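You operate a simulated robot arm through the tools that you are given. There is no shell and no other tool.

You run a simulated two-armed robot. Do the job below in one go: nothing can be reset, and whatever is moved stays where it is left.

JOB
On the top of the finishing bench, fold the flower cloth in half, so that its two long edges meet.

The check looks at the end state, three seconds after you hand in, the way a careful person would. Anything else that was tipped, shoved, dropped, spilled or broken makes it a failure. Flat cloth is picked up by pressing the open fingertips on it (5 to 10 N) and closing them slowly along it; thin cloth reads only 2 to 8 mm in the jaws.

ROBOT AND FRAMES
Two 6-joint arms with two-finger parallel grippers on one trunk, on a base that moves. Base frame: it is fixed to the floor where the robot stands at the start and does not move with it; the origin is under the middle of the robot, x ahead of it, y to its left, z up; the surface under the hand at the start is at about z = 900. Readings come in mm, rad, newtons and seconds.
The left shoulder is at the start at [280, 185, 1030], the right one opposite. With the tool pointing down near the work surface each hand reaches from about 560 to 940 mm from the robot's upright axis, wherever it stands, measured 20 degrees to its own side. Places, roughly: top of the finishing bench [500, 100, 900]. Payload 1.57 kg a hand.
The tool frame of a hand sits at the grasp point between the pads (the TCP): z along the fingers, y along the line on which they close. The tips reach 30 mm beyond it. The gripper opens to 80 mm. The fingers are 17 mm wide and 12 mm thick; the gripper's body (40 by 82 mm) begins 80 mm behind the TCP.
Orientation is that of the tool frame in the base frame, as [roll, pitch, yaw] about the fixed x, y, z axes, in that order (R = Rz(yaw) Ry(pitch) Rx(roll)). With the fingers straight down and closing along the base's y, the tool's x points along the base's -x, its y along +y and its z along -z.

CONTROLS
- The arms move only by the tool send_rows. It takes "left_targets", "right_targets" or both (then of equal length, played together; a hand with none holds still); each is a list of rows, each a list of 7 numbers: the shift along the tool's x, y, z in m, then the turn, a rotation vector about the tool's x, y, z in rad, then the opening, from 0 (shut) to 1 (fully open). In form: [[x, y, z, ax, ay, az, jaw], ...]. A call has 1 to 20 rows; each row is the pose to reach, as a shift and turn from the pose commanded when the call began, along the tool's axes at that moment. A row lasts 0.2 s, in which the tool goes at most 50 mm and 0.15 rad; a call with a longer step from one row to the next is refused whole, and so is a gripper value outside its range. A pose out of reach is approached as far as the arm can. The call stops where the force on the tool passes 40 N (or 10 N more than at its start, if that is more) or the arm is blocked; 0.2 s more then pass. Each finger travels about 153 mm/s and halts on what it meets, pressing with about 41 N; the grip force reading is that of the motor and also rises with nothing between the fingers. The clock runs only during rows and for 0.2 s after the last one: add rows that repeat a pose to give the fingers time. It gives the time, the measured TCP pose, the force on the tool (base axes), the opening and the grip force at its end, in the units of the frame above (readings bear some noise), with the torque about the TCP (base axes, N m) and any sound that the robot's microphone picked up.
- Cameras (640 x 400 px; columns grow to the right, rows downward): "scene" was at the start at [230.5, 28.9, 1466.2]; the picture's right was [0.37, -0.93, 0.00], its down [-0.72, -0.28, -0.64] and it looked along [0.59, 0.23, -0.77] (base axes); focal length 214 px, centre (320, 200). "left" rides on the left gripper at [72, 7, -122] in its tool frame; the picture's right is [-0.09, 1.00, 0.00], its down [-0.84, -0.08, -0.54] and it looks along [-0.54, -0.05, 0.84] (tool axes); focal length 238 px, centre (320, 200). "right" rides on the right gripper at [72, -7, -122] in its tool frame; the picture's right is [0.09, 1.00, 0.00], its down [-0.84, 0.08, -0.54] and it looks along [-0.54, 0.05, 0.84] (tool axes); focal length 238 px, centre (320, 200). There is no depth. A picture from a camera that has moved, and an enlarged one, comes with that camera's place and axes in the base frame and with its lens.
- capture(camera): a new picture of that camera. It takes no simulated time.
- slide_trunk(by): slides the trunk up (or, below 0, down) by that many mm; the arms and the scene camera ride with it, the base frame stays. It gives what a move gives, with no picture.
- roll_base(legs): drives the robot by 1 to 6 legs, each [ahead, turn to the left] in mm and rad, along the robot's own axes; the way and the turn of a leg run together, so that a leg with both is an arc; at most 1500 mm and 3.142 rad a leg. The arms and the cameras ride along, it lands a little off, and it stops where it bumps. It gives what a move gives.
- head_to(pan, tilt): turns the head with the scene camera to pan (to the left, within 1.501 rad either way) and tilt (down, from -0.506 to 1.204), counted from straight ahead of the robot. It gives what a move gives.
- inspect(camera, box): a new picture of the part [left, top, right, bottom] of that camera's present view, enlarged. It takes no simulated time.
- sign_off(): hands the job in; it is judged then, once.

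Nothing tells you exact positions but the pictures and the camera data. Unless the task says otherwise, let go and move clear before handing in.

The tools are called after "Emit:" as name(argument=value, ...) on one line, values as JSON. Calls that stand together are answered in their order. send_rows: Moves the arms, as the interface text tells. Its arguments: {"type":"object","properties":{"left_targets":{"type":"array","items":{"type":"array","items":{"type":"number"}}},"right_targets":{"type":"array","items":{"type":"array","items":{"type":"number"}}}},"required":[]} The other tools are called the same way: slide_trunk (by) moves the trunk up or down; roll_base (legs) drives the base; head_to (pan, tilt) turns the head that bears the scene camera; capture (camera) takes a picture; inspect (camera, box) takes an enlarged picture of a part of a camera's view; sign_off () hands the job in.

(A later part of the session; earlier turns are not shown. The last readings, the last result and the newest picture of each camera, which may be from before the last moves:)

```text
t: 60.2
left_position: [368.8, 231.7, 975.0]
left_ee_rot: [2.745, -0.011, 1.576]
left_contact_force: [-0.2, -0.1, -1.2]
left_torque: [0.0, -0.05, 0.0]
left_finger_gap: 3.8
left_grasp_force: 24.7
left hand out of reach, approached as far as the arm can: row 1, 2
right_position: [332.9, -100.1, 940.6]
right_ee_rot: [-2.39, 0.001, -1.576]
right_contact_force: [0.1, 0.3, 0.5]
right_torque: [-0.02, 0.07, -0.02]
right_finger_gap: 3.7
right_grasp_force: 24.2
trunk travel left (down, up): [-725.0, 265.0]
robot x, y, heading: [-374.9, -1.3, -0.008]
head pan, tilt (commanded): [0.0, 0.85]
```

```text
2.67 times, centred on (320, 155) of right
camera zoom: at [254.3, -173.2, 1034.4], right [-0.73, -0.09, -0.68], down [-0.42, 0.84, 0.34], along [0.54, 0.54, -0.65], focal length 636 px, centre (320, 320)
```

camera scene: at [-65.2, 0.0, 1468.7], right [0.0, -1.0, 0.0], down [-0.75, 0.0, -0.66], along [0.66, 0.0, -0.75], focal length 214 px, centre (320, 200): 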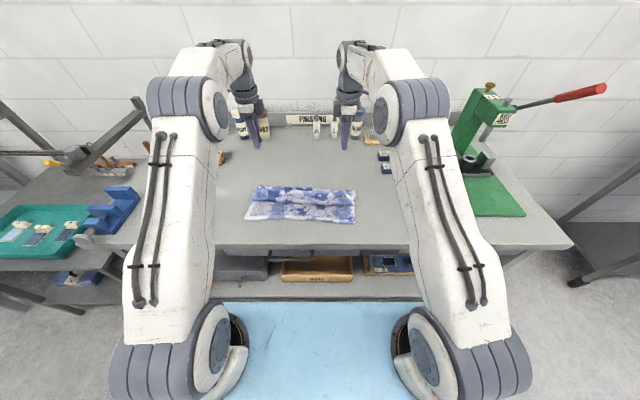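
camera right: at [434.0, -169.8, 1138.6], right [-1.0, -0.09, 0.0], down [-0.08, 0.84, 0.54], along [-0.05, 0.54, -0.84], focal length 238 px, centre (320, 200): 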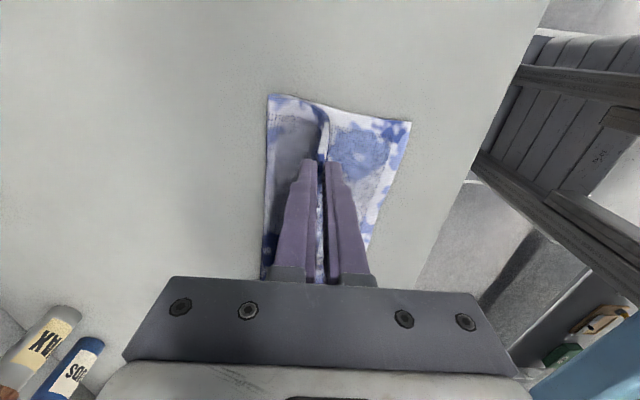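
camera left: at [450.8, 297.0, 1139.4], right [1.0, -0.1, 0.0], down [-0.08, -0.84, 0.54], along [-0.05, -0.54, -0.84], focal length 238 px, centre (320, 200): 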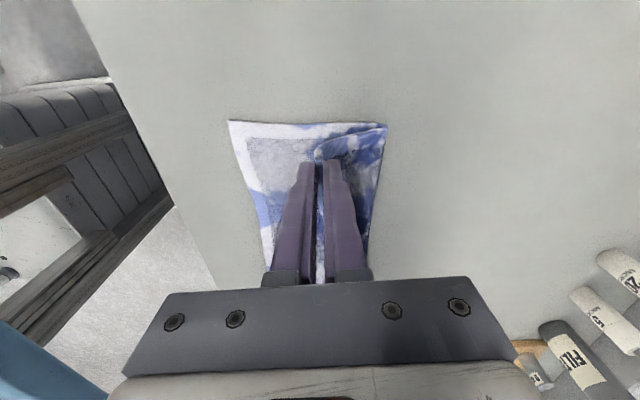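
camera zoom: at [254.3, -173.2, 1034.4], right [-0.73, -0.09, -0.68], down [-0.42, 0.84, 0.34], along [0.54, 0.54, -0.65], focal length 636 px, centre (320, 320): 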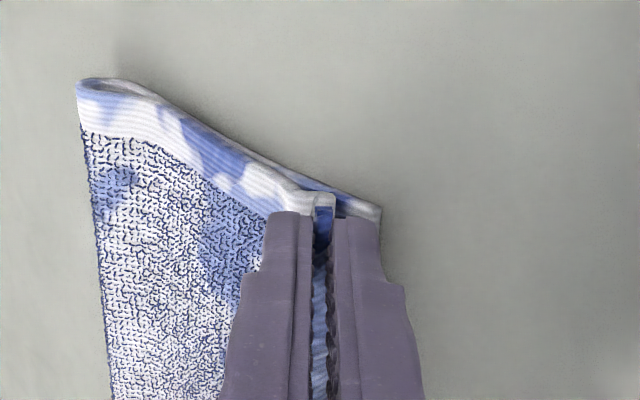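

The lower layer has turned slightly; its near corners are now about [345, 253] and [347, −108], with the fold at 484/491, which is symmetric. I'll bring the left hand down over its corner without adding tilt, and nudge the right hand to match.

Emit:
send_rows(left_targets=[[0.0013, -0.0066, 0.0036, 0, 0, 0, 0], [0.0026, -0.0132, 0.0072, 0, 0, 0, 0], [0.0039, -0.0198, 0.0108, 0, 0, 0, 0], [0.0052, -0.0264, 0.0144, 0, 0, 0, 0], [0.0065, -0.033, 0.018, 0, 0, 0, 0], [0.0065, -0.033, 0.018, 0, 0, 0, 0]], right_targets=[[-0.001, -0.0009, 0.0008, 0, 0, 0, 0], [-0.002, -0.0018, 0.0016, 0, 0, 0, 0], [-0.003, -0.0026, 0.0025, 0, 0, 0, 0], [-0.004, -0.0035, 0.0033, 0, 0, 0, 0], [-0.005, -0.0044, 0.0041, 0, 0, 0, 0], [-0.005, -0.0044, 0.0041, 0, 0, 0, 0]])

Emit:
inspect(camera="scene", box=[220, 120, 380, 220])

Emit:
inspect(camera="left", box=[200, 80, 440, 230])

Emit:
inspect(camera="right", box=[200, 80, 440, 230])

```text
t: 61.6
left_position: [346.1, 237.8, 946.4]
left_ee_rot: [2.745, -0.01, 1.575]
left_contact_force: [0.3, -0.3, 0.5]
left_torque: [-0.02, -0.02, -0.01]
left_finger_gap: 4.0
left_grasp_force: 24.6
right_position: [338.0, -96.5, 940.8]
right_ee_rot: [-2.391, 0.001, -1.574]
right_contact_force: [-0.5, 0.0, -0.1]
right_torque: [0.02, 0.1, -0.02]
right_finger_gap: 3.7
right_grasp_force: 24.5
trunk travel left (down, up): [-725.0, 265.0]
robot x, y, heading: [-374.4, -0.8, -0.006]
head pan, tilt (commanded): [0.0, 0.85]
```

```text
4.00 times, centred on (300, 170) of scene
camera zoom: at [-135.5, 0.0, 1468.7], right [0.0, -1.0, 0.0], down [-0.75, 0.0, -0.66], along [0.66, 0.0, -0.75], focal length 858 px, centre (400, 320)
```

zoom: 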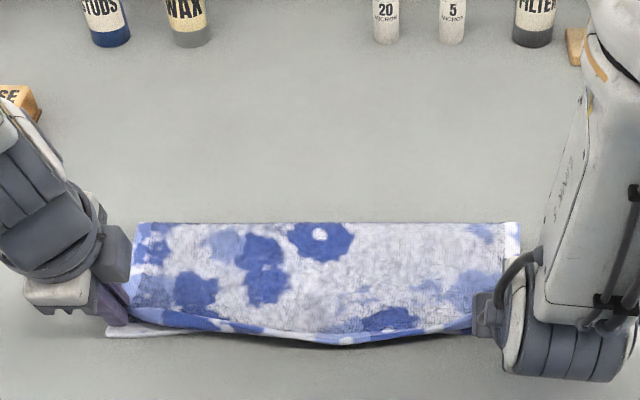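

```text
2.67 times, centred on (320, 155) of left
camera zoom: at [305.8, 307.9, 1062.7], right [0.92, -0.09, 0.38], down [-0.28, -0.84, 0.46], along [0.28, -0.53, -0.8], focal length 636 px, centre (320, 320)
```

zoom: 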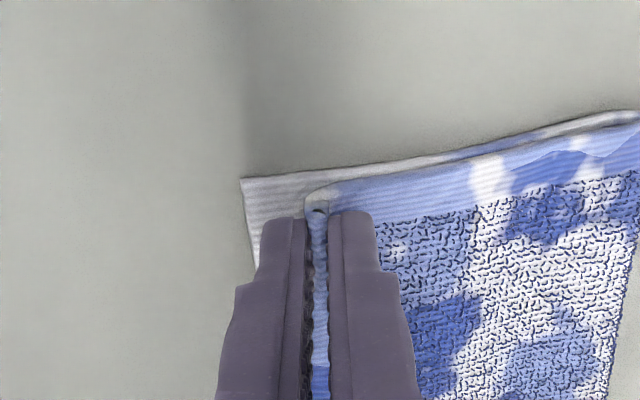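

```text
2.67 times, centred on (320, 155) of right
camera zoom: at [258.3, -168.8, 1034.9], right [-0.73, -0.09, -0.68], down [-0.42, 0.84, 0.34], along [0.54, 0.54, -0.65], focal length 636 px, centre (320, 320)
```

zoom: 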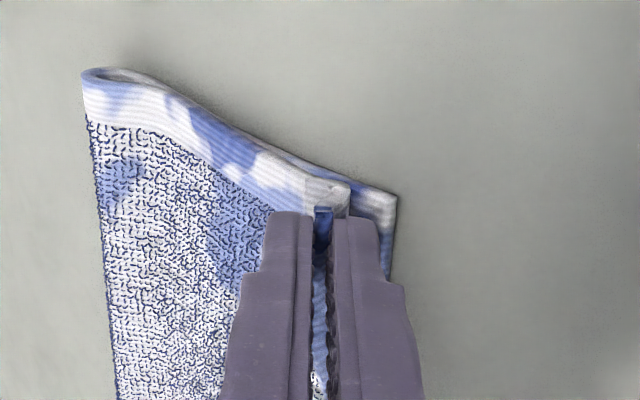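

Both corners of the top edge now hover right over the near corners. I'll open the jaws a little, wait, then slide the fingers out along their own axis.

Emit:
send_rows(left_targets=[[0, 0, 0, 0, 0, 0, 0.1], [0, 0, 0, 0, 0, 0, 0.18], [0, 0, 0, 0, 0, 0, 0.18]], right_targets=[[0, 0, 0, 0, 0, 0, 0.1], [0, 0, 0, 0, 0, 0, 0.18], [0, 0, 0, 0, 0, 0, 0.18]])

Emit:
inspect(camera="left", box=[200, 80, 440, 230])

Emit:
inspect(camera="right", box=[200, 80, 440, 230])

Emit:
inspect(camera="scene", box=[220, 120, 380, 220])

```text
t: 62.4
left_position: [347.1, 236.4, 946.0]
left_ee_rot: [2.745, -0.01, 1.574]
left_contact_force: [-0.7, -0.2, 1.3]
left_torque: [0.01, 0.01, -0.04]
left_finger_gap: 14.2
left_grasp_force: 0.0
right_position: [337.7, -95.3, 939.8]
right_ee_rot: [-2.392, 0.0, -1.574]
right_contact_force: [-0.3, -0.6, -0.3]
right_torque: [0.04, 0.01, 0.03]
right_finger_gap: 14.3
right_grasp_force: 0.1
trunk travel left (down, up): [-725.0, 265.0]
robot x, y, heading: [-374.4, 2.8, -0.005]
head pan, tilt (commanded): [0.0, 0.85]
```

```text
2.67 times, centred on (320, 155) of left
camera zoom: at [306.0, 307.9, 1062.8], right [0.92, -0.09, 0.38], down [-0.28, -0.84, 0.46], along [0.28, -0.53, -0.8], focal length 636 px, centre (320, 320)
```

zoom: 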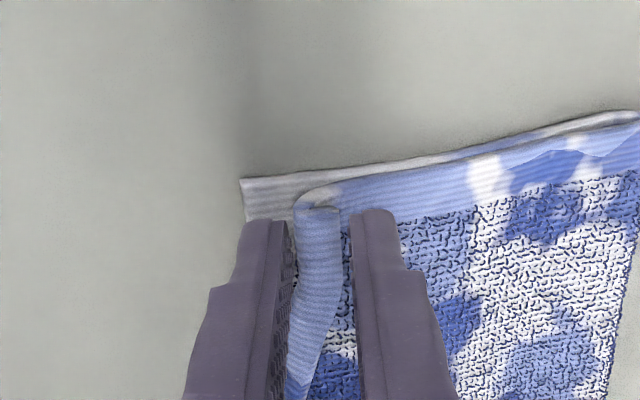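

```text
2.67 times, centred on (320, 155) of right
camera zoom: at [258.2, -168.9, 1034.8], right [-0.73, -0.09, -0.68], down [-0.42, 0.84, 0.34], along [0.54, 0.54, -0.65], focal length 636 px, centre (320, 320)
```

zoom: 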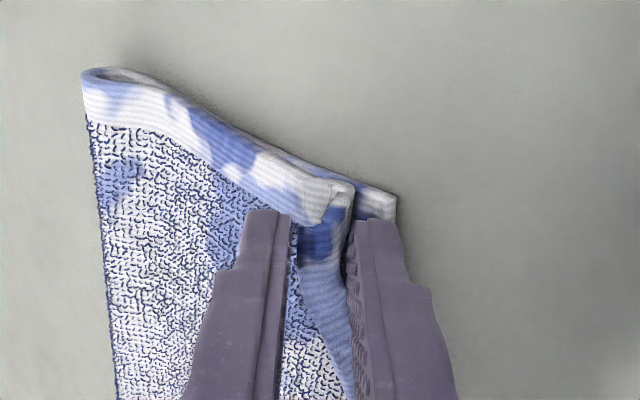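

```text
4.00 times, centred on (300, 170) of scene
camera zoom: at [-135.5, -0.1, 1468.7], right [0.0, -1.0, 0.0], down [-0.75, 0.0, -0.66], along [0.66, 0.0, -0.75], focal length 858 px, centre (400, 320)
```

zoom: 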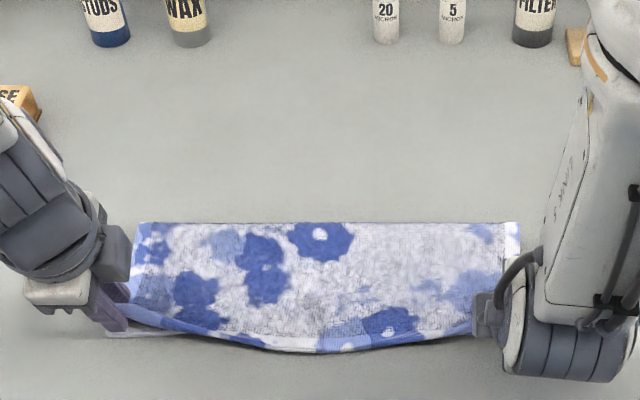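

The middle of the edge has unfolded properly, but a narrow 15 mm hem at each corner is still turned back. I'll withdraw the hands, straighten them, and look.

Emit:
send_rows(left_targets=[[0, 0, -0.012, 0, 0, 0, 0.18], [0, 0, -0.03, 0, 0, 0, 0.18], [0, 0, -0.06, 0, 0, 0, 0.18], [0, 0, -0.09, 0.1, 0, 0, 0.3], [0, 0, -0.11, 0.2, 0, 0, 0.4], [0, 0, -0.11, 0.3, 0, 0, 0.4], [0, 0, -0.11, 0.397, 0, 0, 0.4]], right_targets=[[0, 0, -0.012, 0, 0, 0, 0.18], [0, 0, -0.03, 0, 0, 0, 0.18], [0, 0, -0.06, 0, 0, 0, 0.18], [0, 0, -0.09, -0.15, 0, 0, 0.3], [0, 0, -0.12, -0.3, 0, 0, 0.4], [0, 0, -0.12, -0.45, 0, 0, 0.4], [0, 0, -0.12, -0.58, 0, 0, 0.4]])

Emit:
inspect(camera="scene", box=[230, 130, 374, 220])

Emit:
capture(camera="left")

Emit:
capture(camera="right")

```text
t: 64.0
left_position: [302.6, 235.8, 1047.6]
left_ee_rot: [-3.14, -0.011, 1.577]
left_contact_force: [0.6, -0.5, 0.1]
left_torque: [-0.01, -0.04, 0.02]
left_finger_gap: 32.0
left_grasp_force: 0.1
right_position: [257.3, -99.4, 1028.0]
right_ee_rot: [-2.961, -0.029, -1.546]
right_contact_force: [-1.9, 3.7, -0.4]
right_torque: [-0.29, -0.22, -0.09]
right_finger_gap: 32.0
right_grasp_force: 0.1
right hand out of reach, approached as far as the arm can: row 5, 6
trunk travel left (down, up): [-725.0, 265.0]
robot x, y, heading: [-372.7, -1.1, -0.002]
head pan, tilt (commanded): [0.0, 0.85]
```

```text
4.44 times, centred on (302, 175) of scene
camera zoom: at [-135.9, 0.0, 1468.7], right [0.0, -1.0, 0.0], down [-0.75, 0.0, -0.66], along [0.66, 0.0, -0.75], focal length 953 px, centre (400, 311)
```

zoom: 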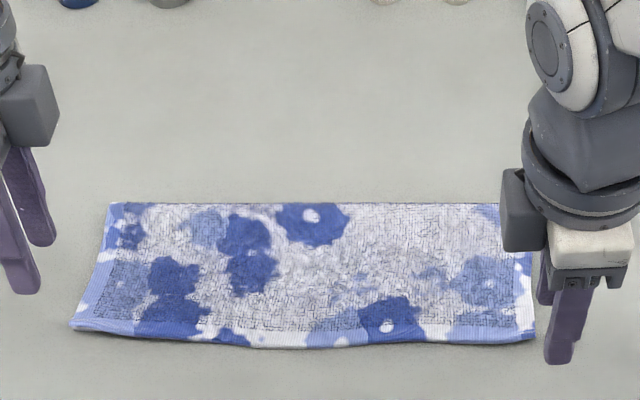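

```text
taken
camera left: at [310.0, 307.1, 1170.4], right [1.0, -0.09, 0.0], down [-0.07, -0.84, 0.53], along [-0.05, -0.53, -0.85], focal length 238 px, centre (320, 200)
```

left: 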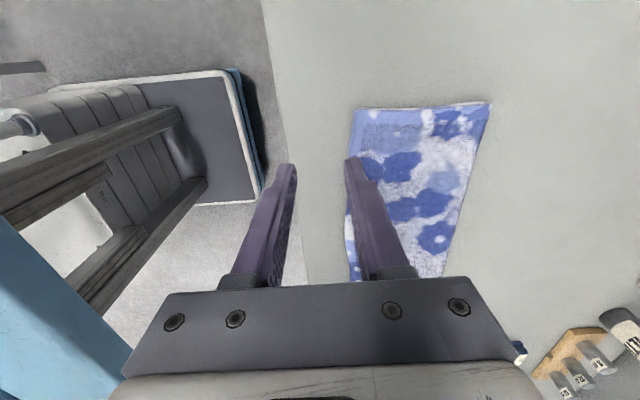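

```text
taken
camera right: at [243.2, -169.8, 1151.7], right [-0.98, -0.12, -0.18], down [-0.19, 0.85, 0.49], along [0.09, 0.52, -0.85], focal length 238 px, centre (320, 200)
```

right: 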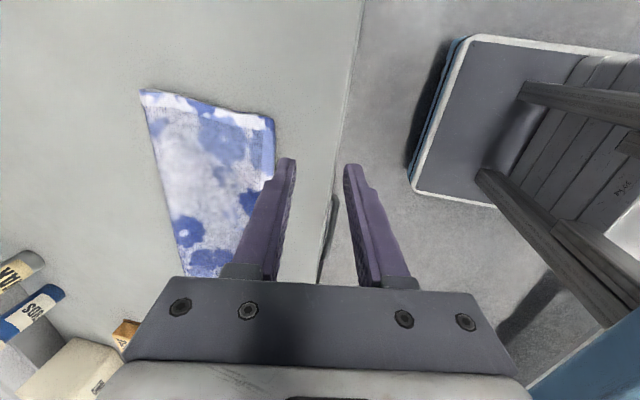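

When the fingers slid out, the corner hems flipped over too, and the cloth now lies folded in half. The right hand feels a slight contact near the robot's body, so I'll ease both hands up and away before inspecting the edges.

Emit:
send_rows(left_targets=[[0, 0.01, -0.02, 0, 0, 0, 0.4], [0, 0.03, -0.05, 0, 0, 0, 0.4], [0, 0.06, -0.08, 0, 0, 0, 0.4]], right_targets=[[0, -0.02, -0.02, 0, 0, 0, 0.4], [0, -0.04, -0.05, 0, 0, 0, 0.4], [0, -0.07, -0.08, 0, 0, 0, 0.4]])

Emit:
inspect(camera="scene", box=[240, 160, 304, 200])

Emit:
inspect(camera="scene", box=[300, 160, 364, 200])

```text
t: 64.8
left_position: [362.4, 234.9, 1126.5]
left_ee_rot: [-3.14, -0.012, 1.575]
left_contact_force: [-0.6, -0.6, 0.4]
left_torque: [-0.01, -0.03, 0.0]
left_finger_gap: 31.9
left_grasp_force: 0.0
right_position: [311.1, -98.0, 1115.6]
right_ee_rot: [-2.971, 0.0, -1.574]
right_contact_force: [-0.4, 0.4, -0.4]
right_torque: [0.03, -0.01, 0.04]
right_finger_gap: 32.0
right_grasp_force: 0.1
trunk travel left (down, up): [-725.0, 265.0]
robot x, y, heading: [-372.4, 0.3, -0.003]
head pan, tilt (commanded): [0.0, 0.85]
```

```text
10.00 times, centred on (272, 180) of scene
camera zoom: at [-135.8, 0.0, 1468.6], right [0.0, -1.0, 0.0], down [-0.75, 0.0, -0.66], along [0.66, 0.0, -0.75], focal length 2145 px, centre (800, 400)
```

zoom: 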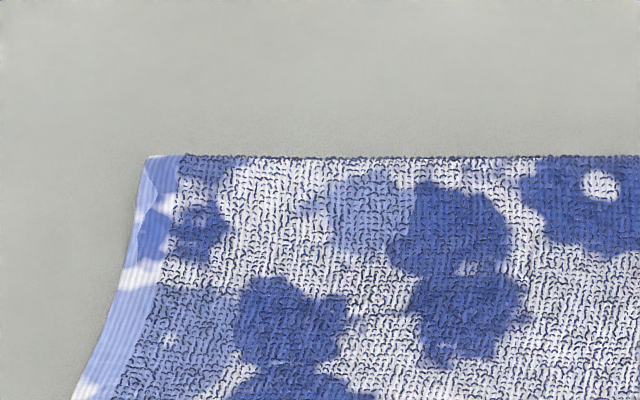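

```text
10.00 times, centred on (332, 180) of scene
camera zoom: at [-135.8, 0.0, 1468.6], right [0.0, -1.0, 0.0], down [-0.75, 0.0, -0.66], along [0.66, 0.0, -0.75], focal length 2145 px, centre (200, 400)
```

zoom: 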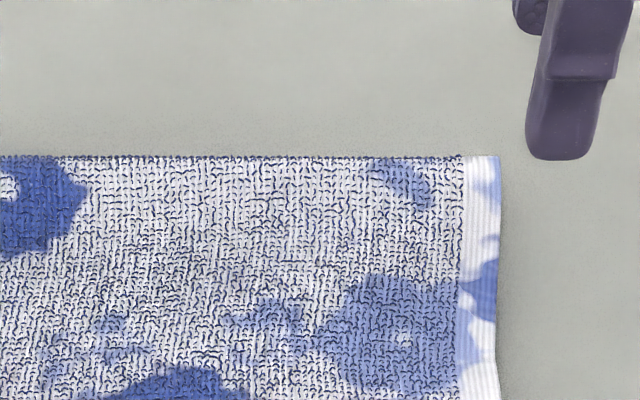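

Emit:
inspect(camera="scene", box=[235, 185, 299, 225])

Emit:
inspect(camera="scene", box=[295, 185, 359, 225])

Emit:
inspect(camera="scene", box=[230, 150, 374, 240])

Emit:
inspect(camera="left", box=[200, 80, 440, 230])

Emit:
inspect(camera="right", box=[140, 60, 380, 210])

```text
10.00 times, centred on (267, 205) of scene
camera zoom: at [-135.8, 0.0, 1468.6], right [0.0, -1.0, 0.0], down [-0.75, 0.0, -0.66], along [0.66, 0.0, -0.75], focal length 2145 px, centre (850, 150)
```

zoom: 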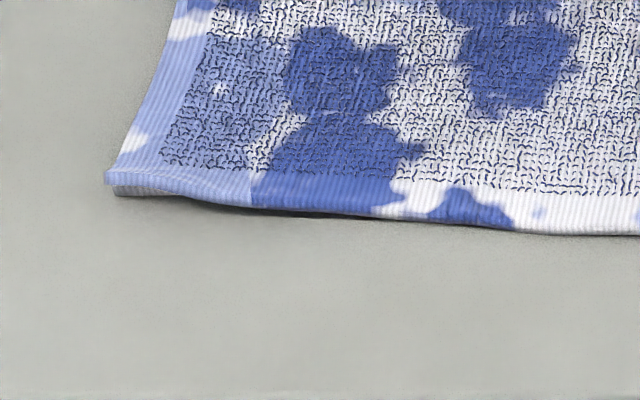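

```text
10.00 times, centred on (327, 205) of scene
camera zoom: at [-135.8, 0.0, 1468.6], right [0.0, -1.0, 0.0], down [-0.75, 0.0, -0.66], along [0.66, 0.0, -0.75], focal length 2145 px, centre (250, 150)
```

zoom: 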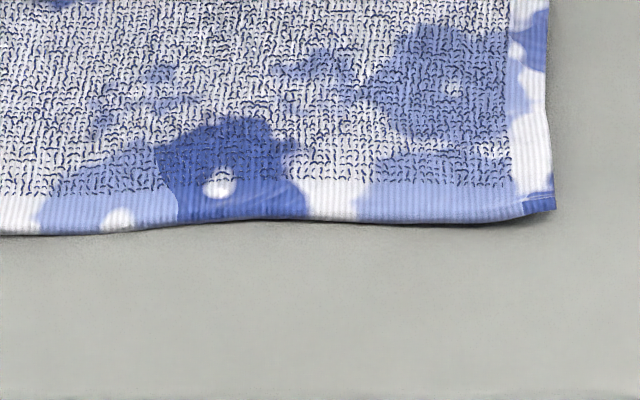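

```text
4.44 times, centred on (302, 195) of scene
camera zoom: at [-135.8, 0.0, 1468.6], right [0.0, -1.0, 0.0], down [-0.75, 0.0, -0.66], along [0.66, 0.0, -0.75], focal length 953 px, centre (400, 222)
```

zoom: 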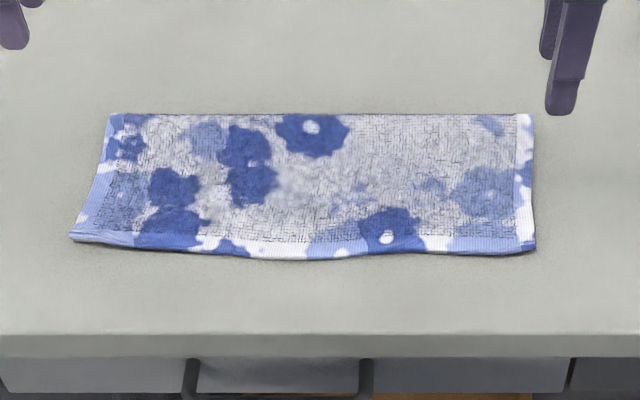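

```text
2.67 times, centred on (320, 155) of left
camera zoom: at [368.9, 306.3, 1249.1], right [1.0, -0.09, 0.0], down [-0.07, -0.84, 0.53], along [-0.05, -0.53, -0.85], focal length 636 px, centre (320, 320)
```

zoom: 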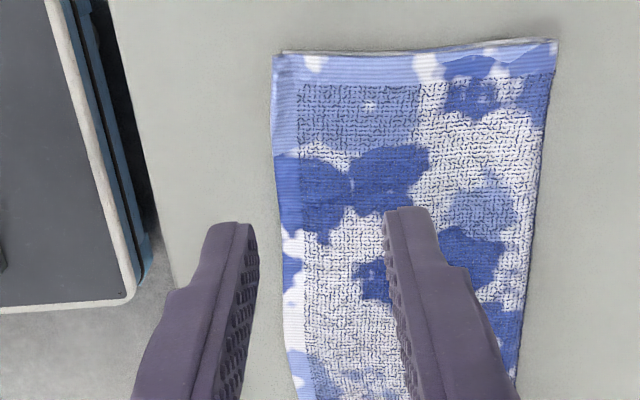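

```text
2.67 times, centred on (260, 135) of right
camera zoom: at [295.4, -170.3, 1237.5], right [-0.98, -0.09, -0.17], down [-0.16, 0.84, 0.52], along [0.1, 0.54, -0.84], focal length 636 px, centre (480, 373)
```

zoom: 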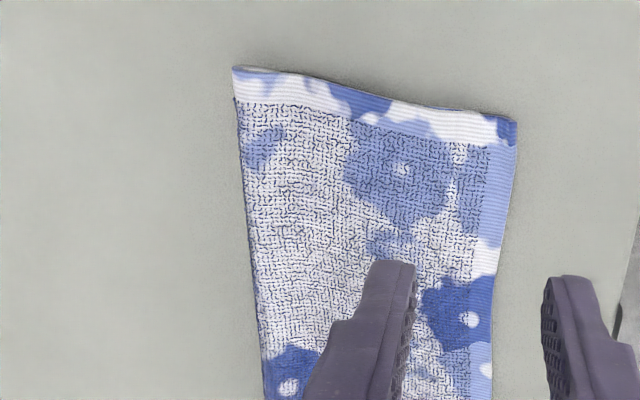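

The fold looks nearly right. My length accounting suggests the top edge overhangs the lower one in the middle and on the right, so I want a low-angle look at the near edge. I'll back up and use a tilted wrist camera.

Emit:
roll_base(legs=[[-190, 0]])

Emit:
send_rows(left_targets=[[0, 0, 0, 0, 0, -0.131, 0.4], [0, 0, 0, 0, 0, -0.262, 0.4], [0, 0, 0, 0, 0, -0.393, 0.4], [0, 0, 0, 0, 0, -0.524, 0.4], [0, 0, 0, 0, 0, -0.654, 0.4], [0, 0, 0, 0, 0, -0.785, 0.4], [0, 0, 0, 0, 0, -0.916, 0.4], [0, 0, 0, 0, 0, -1.047, 0.4], [0, 0, 0, 0, 0, -1.178, 0.4], [0, 0, 0, 0, 0, -1.309, 0.4], [0, 0, 0, 0, 0, -1.44, 0.4], [0, 0, 0, 0, 0, -1.571, 0.4]])

Emit:
capture(camera="left")

Emit:
capture(camera="scene")

```text
t: 66.4
left_position: [171.9, 238.1, 1125.1]
left_ee_rot: [-3.141, -0.009, 1.578]
left_contact_force: [-0.8, -0.2, -0.4]
left_torque: [-0.02, 0.04, 0.02]
left_finger_gap: 32.3
left_grasp_force: 0.0
right_position: [121.9, -95.7, 1115.4]
right_ee_rot: [-2.971, 0.0, -1.569]
right_contact_force: [0.2, -0.7, 0.2]
right_torque: [0.0, 0.0, -0.04]
right_finger_gap: 32.2
right_grasp_force: 0.1
trunk travel left (down, up): [-725.0, 265.0]
robot x, y, heading: [-562.4, 1.6, 0.008]
head pan, tilt (commanded): [0.0, 0.85]
```

```text
t: 69.0
left_position: [172.0, 238.7, 1124.3]
left_ee_rot: [3.132, 0.0, -3.135]
left_contact_force: [0.0, -0.9, 0.3]
left_torque: [0.04, 0.0, -0.02]
left_finger_gap: 31.9
left_grasp_force: 0.2
right_position: [120.5, -95.1, 1115.9]
right_ee_rot: [-2.97, -0.002, -1.571]
right_contact_force: [0.0, 1.0, 0.1]
right_torque: [-0.03, 0.03, 0.0]
right_finger_gap: 31.7
right_grasp_force: 0.1
trunk travel left (down, up): [-725.0, 265.0]
robot x, y, heading: [-563.7, -1.4, -0.005]
head pan, tilt (commanded): [0.0, 0.85]
```

```text
taken
camera left: at [100.4, 242.8, 1248.1], right [0.08, 1.0, 0.01], down [0.84, -0.08, 0.54], along [0.54, -0.04, -0.84], focal length 238 px, centre (320, 200)
```

left: 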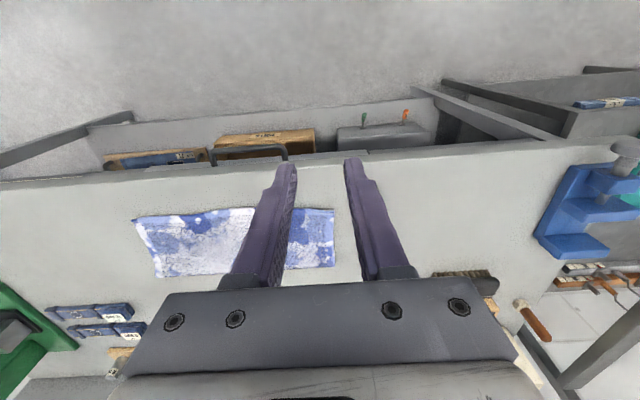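

```text
taken
camera scene: at [-325.7, 1.2, 1468.7], right [0.0, -1.0, 0.0], down [-0.75, 0.0, -0.66], along [0.66, 0.0, -0.75], focal length 214 px, centre (320, 200)
```

scene: 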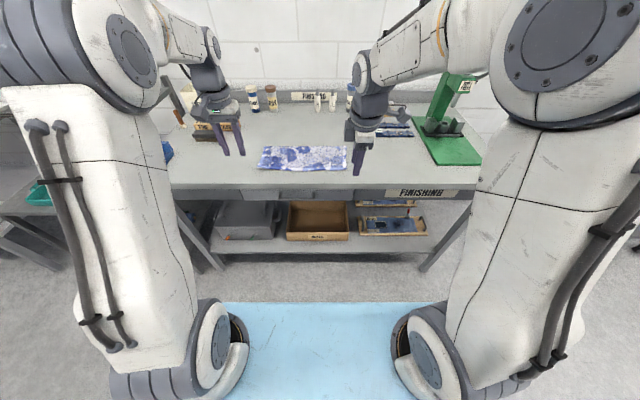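

Emit:
send_rows(left_targets=[[-0.0098, -0.0149, 0.0142, 0, -0.125, 0, 0.4], [-0.0195, -0.0298, 0.0285, 0, -0.25, 0, 0.4], [-0.0293, -0.0446, 0.0427, 0, -0.375, 0, 0.4], [-0.039, -0.0595, 0.057, 0, -0.5, 0, 0.4], [-0.0488, -0.0744, 0.0712, 0, -0.625, 0, 0.4], [-0.0585, -0.0893, 0.0855, 0, -0.75, 0, 0.4], [-0.0683, -0.1041, 0.0997, 0, -0.875, 0, 0.4], [-0.078, -0.119, 0.114, 0, -1.0, 0, 0.4], [-0.078, -0.119, 0.114, 0, -1.0, 0, 0.4]])

Emit:
capture(camera="left")

```text
t: 71.0
left_position: [250.4, 120.5, 1011.1]
left_ee_rot: [3.12, 1.001, 3.131]
left_contact_force: [-0.4, -0.4, -0.5]
left_torque: [0.05, 0.03, -0.02]
left_finger_gap: 31.9
left_grasp_force: 0.1
left hand out of reach, approached as far as the arm can: row 6, 7
right_position: [119.3, -95.2, 1115.8]
right_ee_rot: [-2.972, -0.001, -1.572]
right_contact_force: [-0.6, 1.0, 0.1]
right_torque: [-0.01, 0.0, -0.02]
right_finger_gap: 31.9
right_grasp_force: 0.1
trunk travel left (down, up): [-725.0, 265.0]
robot x, y, heading: [-564.2, 0.6, -0.001]
head pan, tilt (commanded): [0.0, 0.85]
```

```text
taken
camera left: at [108.8, 124.9, 1017.2], right [0.04, 1.0, 0.09], down [0.0, -0.09, 1.0], along [1.0, -0.04, 0.0], focal length 238 px, centre (320, 200)
```

left: 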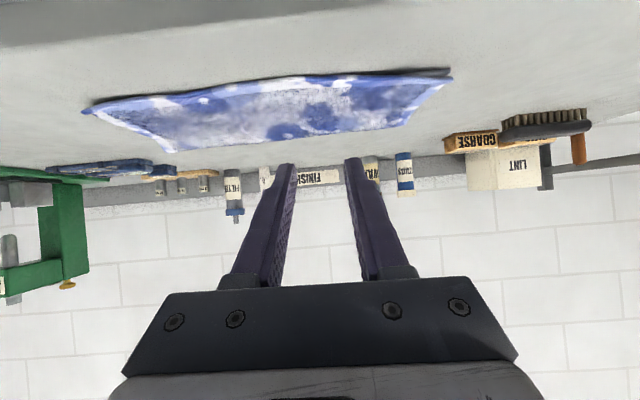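

Now I'll lower this camera to look almost horizontally at the near edge.

Emit:
send_rows(left_targets=[[0.0158, 0, 0.0101, 0, 0, 0, 0.4], [0.0316, 0, 0.0203, 0, 0, 0, 0.4], [0.0473, 0, 0.0304, 0, 0, 0, 0.4], [0.06, 0, 0.0385, 0, 0, 0, 0.4]])

Emit:
capture(camera="left")

Emit:
inspect(camera="left", box=[60, 100, 300, 200])

Emit:
inspect(camera="left", box=[260, 100, 500, 200])

```text
t: 72.0
left_position: [251.8, 119.1, 940.6]
left_ee_rot: [3.124, 0.999, 3.133]
left_contact_force: [0.6, 0.3, 0.1]
left_torque: [0.03, -0.01, 0.06]
left_finger_gap: 32.1
left_grasp_force: 0.0
right_position: [119.4, -94.3, 1116.0]
right_ee_rot: [-2.97, 0.001, -1.572]
right_contact_force: [-0.2, -0.6, -0.3]
right_torque: [-0.01, -0.01, 0.0]
right_finger_gap: 32.1
right_grasp_force: 0.1
trunk travel left (down, up): [-725.0, 265.0]
robot x, y, heading: [-563.3, 0.2, -0.002]
head pan, tilt (commanded): [0.0, 0.85]
```

```text
taken
camera left: at [110.0, 125.8, 947.1], right [0.04, 1.0, 0.09], down [0.0, -0.09, 1.0], along [1.0, -0.04, 0.0], focal length 238 px, centre (320, 200)
```

left: 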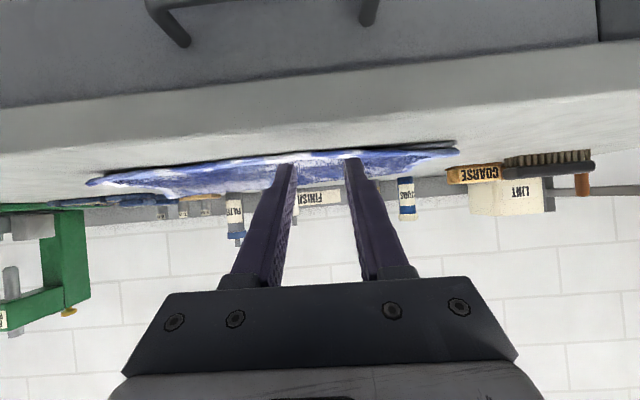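

```text
2.67 times, centred on (180, 150) of left
camera zoom: at [110.0, 125.8, 947.1], right [0.04, 1.0, 0.09], down [0.0, -0.09, 1.0], along [1.0, -0.04, 0.0], focal length 636 px, centre (693, 333)
```

zoom: 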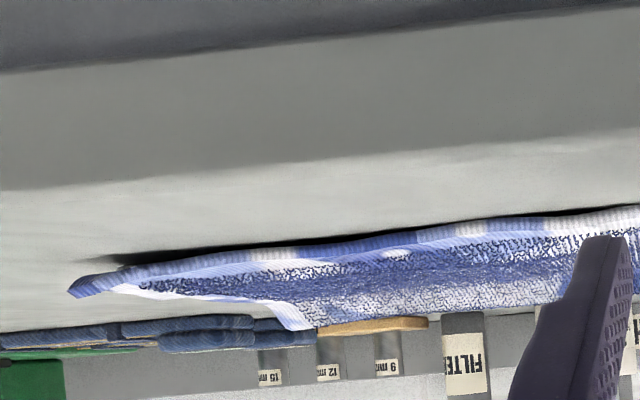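

```text
2.67 times, centred on (380, 150) of left
camera zoom: at [110.0, 125.8, 947.1], right [0.04, 1.0, 0.09], down [0.0, -0.09, 1.0], along [1.0, -0.04, 0.0], focal length 636 px, centre (160, 333)
```

zoom: 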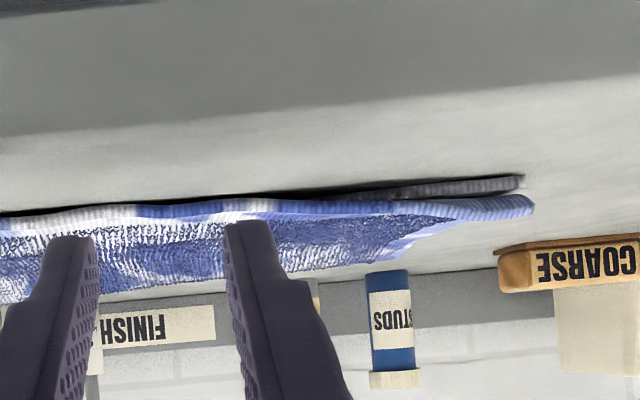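

The low view confirms it: the lower layer shows only at the left end, so the top edge overhangs in the middle and on the right, by roughly 30 and 15 mm. I'll lift the top layer again by its overhanging edge, with both hands nearer the middle, and lay it down more accurately. First, hands up and back to the jaws-along-x orientation.

Emit:
send_rows(left_targets=[[-0.018, 0, -0.0115, 0, 0.05, 0, 0.4], [-0.0358, 0, -0.023, 0, 0.17, 0, 0.4], [-0.0536, 0, -0.0345, 0, 0.3, 0, 0.4], [-0.0715, 0, -0.046, 0, 0.43, 0, 0.4], [-0.0894, 0, -0.0574, 0, 0.56, 0, 0.4], [-0.1073, 0, -0.0689, 0, 0.69, 0, 0.4], [-0.1251, 0, -0.0804, 0, 0.82, 0, 0.4], [-0.143, 0, -0.0919, 0, 0.94, 0, 0.4], [-0.143, 0, -0.0919, 0, 1.0, 0, 0.4]], right_targets=[[0, 0, 0, -0.02, 0, 0, 0.3], [0, 0, 0, -0.04, 0, 0, 0.3], [0, 0, 0, -0.06, 0, 0, 0.3], [0, 0, 0, -0.08, 0, 0, 0.3], [0, 0, 0, -0.1, 0, 0, 0.3], [0, 0, 0, -0.12, 0, 0, 0.3], [0, 0, 0, -0.14, 0, 0, 0.3], [0, 0, 0, -0.16, 0, 0, 0.3], [0, 0, 0, -0.17, 0, 0, 0.3]])

Emit:
send_rows(left_targets=[[0, 0, 0, 0, 0, 0.131, 0.3], [0, 0, 0, 0, 0, 0.262, 0.3], [0, 0, 0, 0, 0, 0.393, 0.3], [0, 0, 0, 0, 0, 0.524, 0.3], [0, 0, 0, 0, 0, 0.654, 0.3], [0, 0, 0, 0, 0, 0.785, 0.3], [0, 0, 0, 0, 0, 0.916, 0.3], [0, 0, 0, 0, 0, 1.047, 0.3], [0, 0, 0, 0, 0, 1.178, 0.3], [0, 0, 0, 0, 0, 1.309, 0.3], [0, 0, 0, 0, 0, 1.44, 0.3], [0, 0, 0, 0, 0, 1.571, 0.3], [0, 0, 0, 0, 0, 1.571, 0.3]])

Emit:
roll_base(legs=[[120, 0]])

Emit:
capture(camera="scene")

```text
t: 74.0
left_position: [235.9, 135.6, 1088.9]
left_ee_rot: [2.901, 0.106, 3.121]
left_contact_force: [-0.1, 0.2, -0.4]
left_torque: [-0.03, 0.03, 0.01]
left_finger_gap: 31.9
left_grasp_force: 0.1
left hand out of reach, approached as far as the arm can: row 3, 4, 5, 6, 7, 8, 9
right_position: [122.0, -95.2, 1115.0]
right_ee_rot: [3.14, -0.002, -1.571]
right_contact_force: [0.7, 0.8, 0.4]
right_torque: [-0.03, 0.04, 0.01]
right_finger_gap: 23.9
right_grasp_force: 0.0
trunk travel left (down, up): [-725.0, 265.0]
robot x, y, heading: [-562.6, 2.7, -0.006]
head pan, tilt (commanded): [0.0, 0.85]
```

```text
t: 76.8
left_position: [6.9, 168.3, 878.3]
left_ee_rot: [3.023, -0.24, 1.576]
left_contact_force: [0.3, -0.5, -0.2]
left_torque: [0.02, -0.03, 0.01]
left_finger_gap: 24.0
left_grasp_force: 0.1
left hand out of reach, approached as far as the arm can: row 2, 3, 4, 5, 6, 7, 8, 9, 10, 11, 12, 13
right_position: [119.8, -96.3, 1116.9]
right_ee_rot: [-3.139, 0.001, -1.573]
right_contact_force: [-0.6, -0.6, -0.6]
right_torque: [0.03, 0.03, 0.01]
right_finger_gap: 24.1
right_grasp_force: 0.0
trunk travel left (down, up): [-725.0, 265.0]
robot x, y, heading: [-564.7, -3.9, -0.001]
head pan, tilt (commanded): [0.0, 0.85]
```

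```text
t: 78.0
left_position: [129.0, 162.2, 877.8]
left_ee_rot: [3.02, -0.24, 1.57]
left_contact_force: [-0.9, 0.0, 0.7]
left_torque: [-0.01, -0.02, -0.02]
left_finger_gap: 24.1
left_grasp_force: 0.0
right_position: [239.8, -99.9, 1116.3]
right_ee_rot: [-3.139, 0.0, -1.581]
right_contact_force: [-0.5, 0.7, 0.9]
right_torque: [0.0, -0.03, -0.01]
right_finger_gap: 23.9
right_grasp_force: 0.0
trunk travel left (down, up): [-725.0, 265.0]
robot x, y, heading: [-443.9, 0.0, -0.009]
head pan, tilt (commanded): [0.0, 0.85]
```

```text
taken
camera scene: at [-205.7, -1.1, 1468.8], right [-0.01, -1.0, 0.0], down [-0.75, 0.01, -0.66], along [0.66, -0.01, -0.75], focal length 214 px, centre (320, 200)
```

scene: 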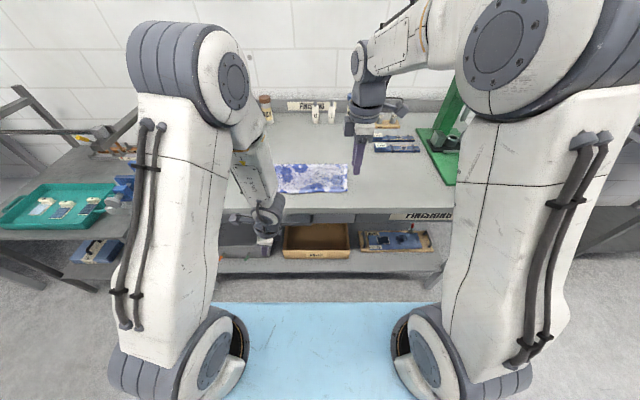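

The left arm swung into an awkward pose in front of the bench. Nothing was touched, but I must go step by step now. I'll raise the left hand straight up first.

Emit:
send_rows(left_targets=[[0.0095, 0.0047, -0.0386, 0, 0, 0, 0.3], [0.019, 0.0094, -0.0771, 0, 0, 0, 0.3], [0.0285, 0.0141, -0.1157, 0, 0, 0, 0.3], [0.038, 0.0189, -0.1542, 0, 0, 0, 0.3], [0.0475, 0.0236, -0.1928, 0, 0, 0, 0.3], [0.0571, 0.0283, -0.2313, 0, 0, 0, 0.3]])

Emit:
capture(camera="scene")

```text
t: 79.4
left_position: [106.9, 169.0, 897.9]
left_ee_rot: [3.019, -0.238, 1.572]
left_contact_force: [0.5, 0.0, 0.4]
left_torque: [-0.01, -0.01, -0.02]
left_finger_gap: 24.1
left_grasp_force: 0.1
left hand out of reach, approached as far as the arm can: row 1, 2, 3, 4, 5, 6
right_position: [240.8, -101.0, 1116.4]
right_ee_rot: [-3.141, -0.002, -1.579]
right_contact_force: [-0.4, -0.3, 0.3]
right_torque: [-0.01, -0.02, -0.01]
right_finger_gap: 24.0
right_grasp_force: 0.0
trunk travel left (down, up): [-725.0, 265.0]
robot x, y, heading: [-447.1, 3.0, -0.004]
head pan, tilt (commanded): [0.0, 0.85]
```

```text
taken
camera scene: at [-205.2, -1.1, 1468.7], right [-0.01, -1.0, 0.0], down [-0.75, 0.01, -0.66], along [0.66, -0.01, -0.75], focal length 214 px, centre (320, 200)
```

scene: 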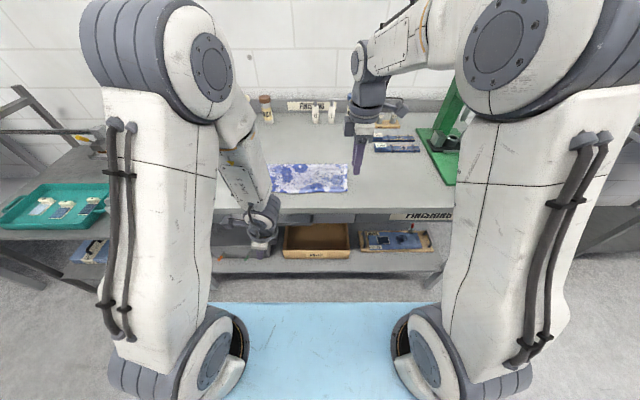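

The left arm is pinned at its inner reach limit. Raising the trunk will lift both hands clear of the bench edge without driving anywhere.

Emit:
slide_trunk(by=180)

Emit:
capture(camera="scene")

```text
t: 81.4
left_position: [106.5, 169.9, 1077.8]
left_ee_rot: [3.018, -0.24, 1.573]
left_contact_force: [0.4, -0.4, 0.6]
left_torque: [-0.01, -0.02, 0.01]
left_finger_gap: 23.7
left_grasp_force: 0.0
right_position: [240.9, -102.6, 1297.7]
right_ee_rot: [-3.14, 0.001, -1.579]
right_contact_force: [-0.4, 1.0, -0.1]
right_torque: [-0.05, 0.03, -0.03]
right_finger_gap: 24.0
right_grasp_force: 0.0
trunk travel left (down, up): [-905.0, 85.0]
robot x, y, heading: [-442.0, -1.5, -0.013]
head pan, tilt (commanded): [0.0, 0.85]
```

```text
taken
camera scene: at [-205.0, -1.1, 1648.6], right [-0.01, -1.0, 0.0], down [-0.75, 0.01, -0.66], along [0.66, -0.01, -0.75], focal length 214 px, centre (320, 200)
```

scene: 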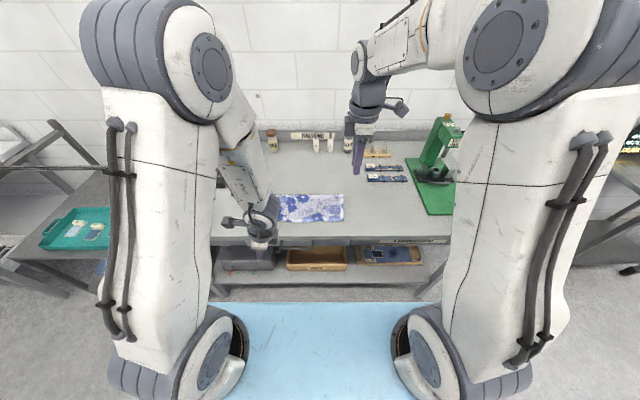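

Emit:
send_rows(left_targets=[[0, 0.0258, 0.0032, 0, 0, 0, 0.3], [0, 0.0516, 0.0063, 0.02, -0.04, 0, 0.3], [0, 0.0774, 0.0095, 0.047, -0.095, 0, 0.3], [0, 0.1032, 0.0126, 0.07, -0.143, 0, 0.3], [0, 0.129, 0.0158, 0.094, -0.19, 0, 0.3], [0, 0.129, 0.0158, 0.118, -0.238, 0, 0.3], [0, 0.129, 0.0158, 0.118, -0.238, 0, 0.3]])

Emit:
capture(camera="left")

Emit:
capture(camera="right")

```text
t: 83.0
left_position: [236.9, 170.2, 1078.7]
left_ee_rot: [3.141, -0.003, 1.556]
left_contact_force: [0.1, 1.0, 0.4]
left_torque: [-0.04, -0.01, -0.03]
left_finger_gap: 23.7
left_grasp_force: 0.0
left hand out of reach, approached as far as the arm can: row 1, 2, 3, 4, 5, 6
right_position: [241.1, -100.9, 1296.0]
right_ee_rot: [-3.141, -0.001, -1.579]
right_contact_force: [-0.1, 0.2, -0.1]
right_torque: [0.05, -0.04, 0.01]
right_finger_gap: 23.8
right_grasp_force: 0.2
trunk travel left (down, up): [-905.0, 85.0]
robot x, y, heading: [-441.7, 0.2, -0.009]
head pan, tilt (commanded): [0.0, 0.85]
```

```text
taken
camera left: at [244.0, 243.0, 1202.8], right [0.99, -0.11, 0.0], down [-0.09, -0.84, 0.54], along [-0.06, -0.54, -0.84], focal length 238 px, centre (320, 200)
```

left: 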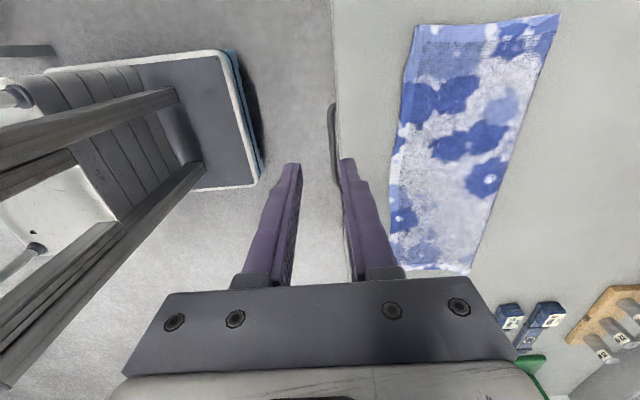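

```text
taken
camera right: at [246.5, -173.9, 1418.2], right [-1.0, -0.08, 0.0], down [-0.07, 0.84, 0.54], along [-0.04, 0.54, -0.84], focal length 238 px, centre (320, 200)
```

right: 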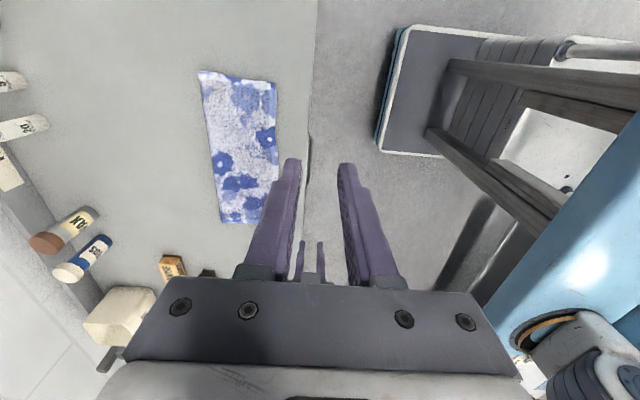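

Emit:
inspect(camera="left", box=[330, 0, 570, 150])

Emit:
inspect(camera="left", box=[330, 140, 570, 290])

Emit:
inspect(camera="scene", box=[260, 170, 356, 230])

```text
2.67 times, centred on (450, 75) of left
camera zoom: at [244.0, 243.0, 1202.8], right [0.99, -0.11, 0.0], down [-0.09, -0.84, 0.54], along [-0.06, -0.54, -0.84], focal length 636 px, centre (-27, 533)
```

zoom: 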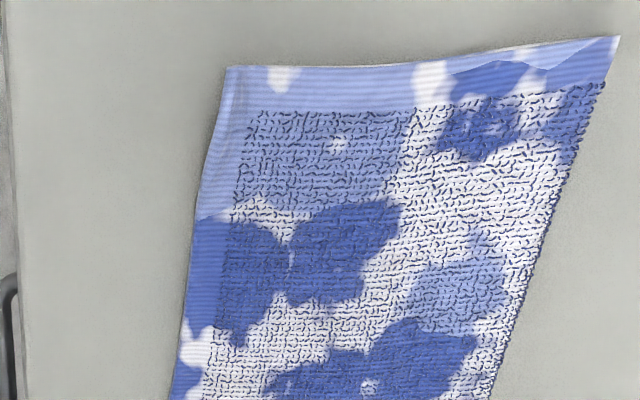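

```text
2.67 times, centred on (450, 215) of left
camera zoom: at [244.0, 243.0, 1202.8], right [0.99, -0.11, 0.0], down [-0.09, -0.84, 0.54], along [-0.06, -0.54, -0.84], focal length 636 px, centre (-27, 160)
```

zoom: 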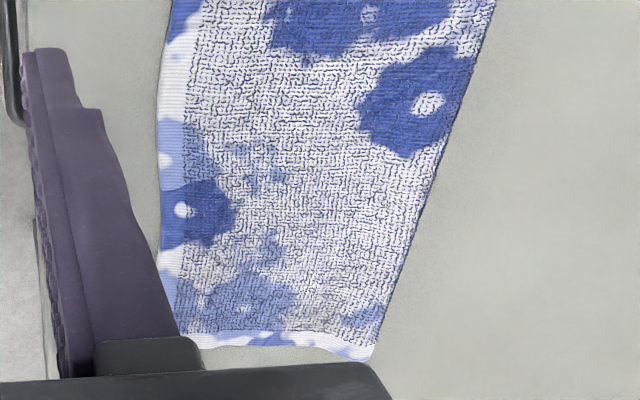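

```text
6.67 times, centred on (308, 200) of scene
camera zoom: at [-205.1, -1.1, 1648.6], right [-0.01, -1.0, 0.0], down [-0.75, 0.01, -0.66], along [0.66, -0.01, -0.75], focal length 1430 px, centre (400, 200)
```

zoom: 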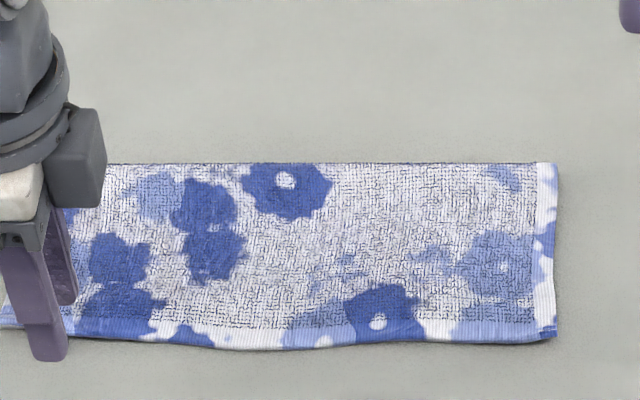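

Hands are clear again. Measured from two cameras, the top edge is at about x 340 (left), 324 (middle) and 333 (right), while the lower edge should be near 345–349, so the middle overhangs by about 25 mm. I'll bring the hands above the edge near the quarter points, y≈165 and −15.

Emit:
send_rows(left_targets=[[-0.001, 0.02, 0.01, 0, 0, 0, 0.3], [-0.002, 0.05, 0.03, 0, 0, 0, 0.3], [-0.004, 0.08, 0.06, 0, 0, 0, 0.3], [-0.005, 0.101, 0.09, 0, 0, 0.01, 0.3], [-0.005, 0.101, 0.108, -0.06, 0, 0.015, 0.3], [-0.005, 0.101, 0.108, -0.12, 0, 0.015, 0.3]])

Emit:
send_rows(right_targets=[[-0.0096, -0.0104, 0.0363, 0, 0, 0, 0.3], [-0.0191, -0.0207, 0.0727, 0, 0, 0, 0.3], [-0.0287, -0.0311, 0.109, 0, 0, 0, 0.3], [-0.0382, -0.0415, 0.1453, 0, 0, 0, 0.3], [-0.0478, -0.0518, 0.1817, 0, 0, 0, 0.3], [-0.0573, -0.0622, 0.218, 0, 0, 0, 0.3], [-0.0669, -0.0726, 0.2543, 0, 0, 0, 0.3], [-0.0764, -0.0829, 0.2907, 0, 0, 0, 0.3], [-0.086, -0.0933, 0.326, 0.06, 0, 0, 0.3], [-0.086, -0.0933, 0.326, 0.12, 0, 0, 0.3]])

Emit:
capture(camera="left")

Emit:
capture(camera="right")

```text
t: 84.4
left_position: [337.3, 162.8, 969.0]
left_ee_rot: [3.017, -0.002, 1.541]
left_contact_force: [-0.1, -0.1, 0.3]
left_torque: [0.0, 0.02, -0.02]
left_finger_gap: 24.1
left_grasp_force: 0.1
right_position: [240.9, -101.8, 1296.3]
right_ee_rot: [-3.141, -0.001, -1.579]
right_contact_force: [0.2, -0.9, -0.1]
right_torque: [0.02, -0.02, 0.02]
right_finger_gap: 23.9
right_grasp_force: 0.0
trunk travel left (down, up): [-905.0, 85.0]
robot x, y, heading: [-444.5, 0.6, -0.006]
head pan, tilt (commanded): [0.0, 0.85]
```

```text
t: 86.6
left_position: [337.1, 163.3, 968.7]
left_ee_rot: [3.017, -0.001, 1.54]
left_contact_force: [0.4, 0.5, 0.5]
left_torque: [0.01, -0.01, -0.01]
left_finger_gap: 24.0
left_grasp_force: 0.1
right_position: [336.4, -14.3, 971.0]
right_ee_rot: [-3.02, 0.001, -1.58]
right_contact_force: [0.0, 0.2, -0.3]
right_torque: [0.0, 0.01, 0.0]
right_finger_gap: 24.2
right_grasp_force: 0.0
trunk travel left (down, up): [-905.0, 85.0]
robot x, y, heading: [-444.3, 2.1, -0.012]
head pan, tilt (commanded): [0.0, 0.85]
```

```text
taken
camera left: at [331.2, 235.1, 1092.4], right [0.99, -0.12, 0.12], down [-0.17, -0.83, 0.53], along [0.04, -0.54, -0.84], focal length 238 px, centre (320, 200)
```

left: 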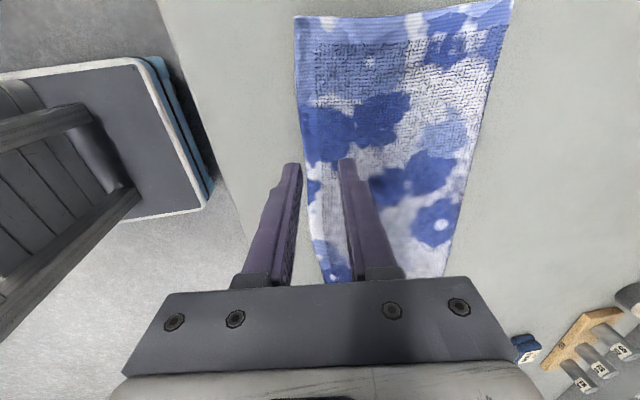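

```text
taken
camera right: at [327.4, -87.3, 1091.6], right [-0.99, -0.08, -0.12], down [-0.14, 0.84, 0.53], along [0.06, 0.54, -0.84], focal length 238 px, centre (320, 200)
```

right: 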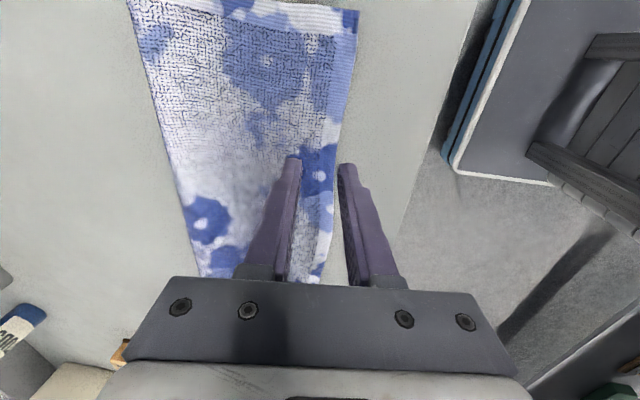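

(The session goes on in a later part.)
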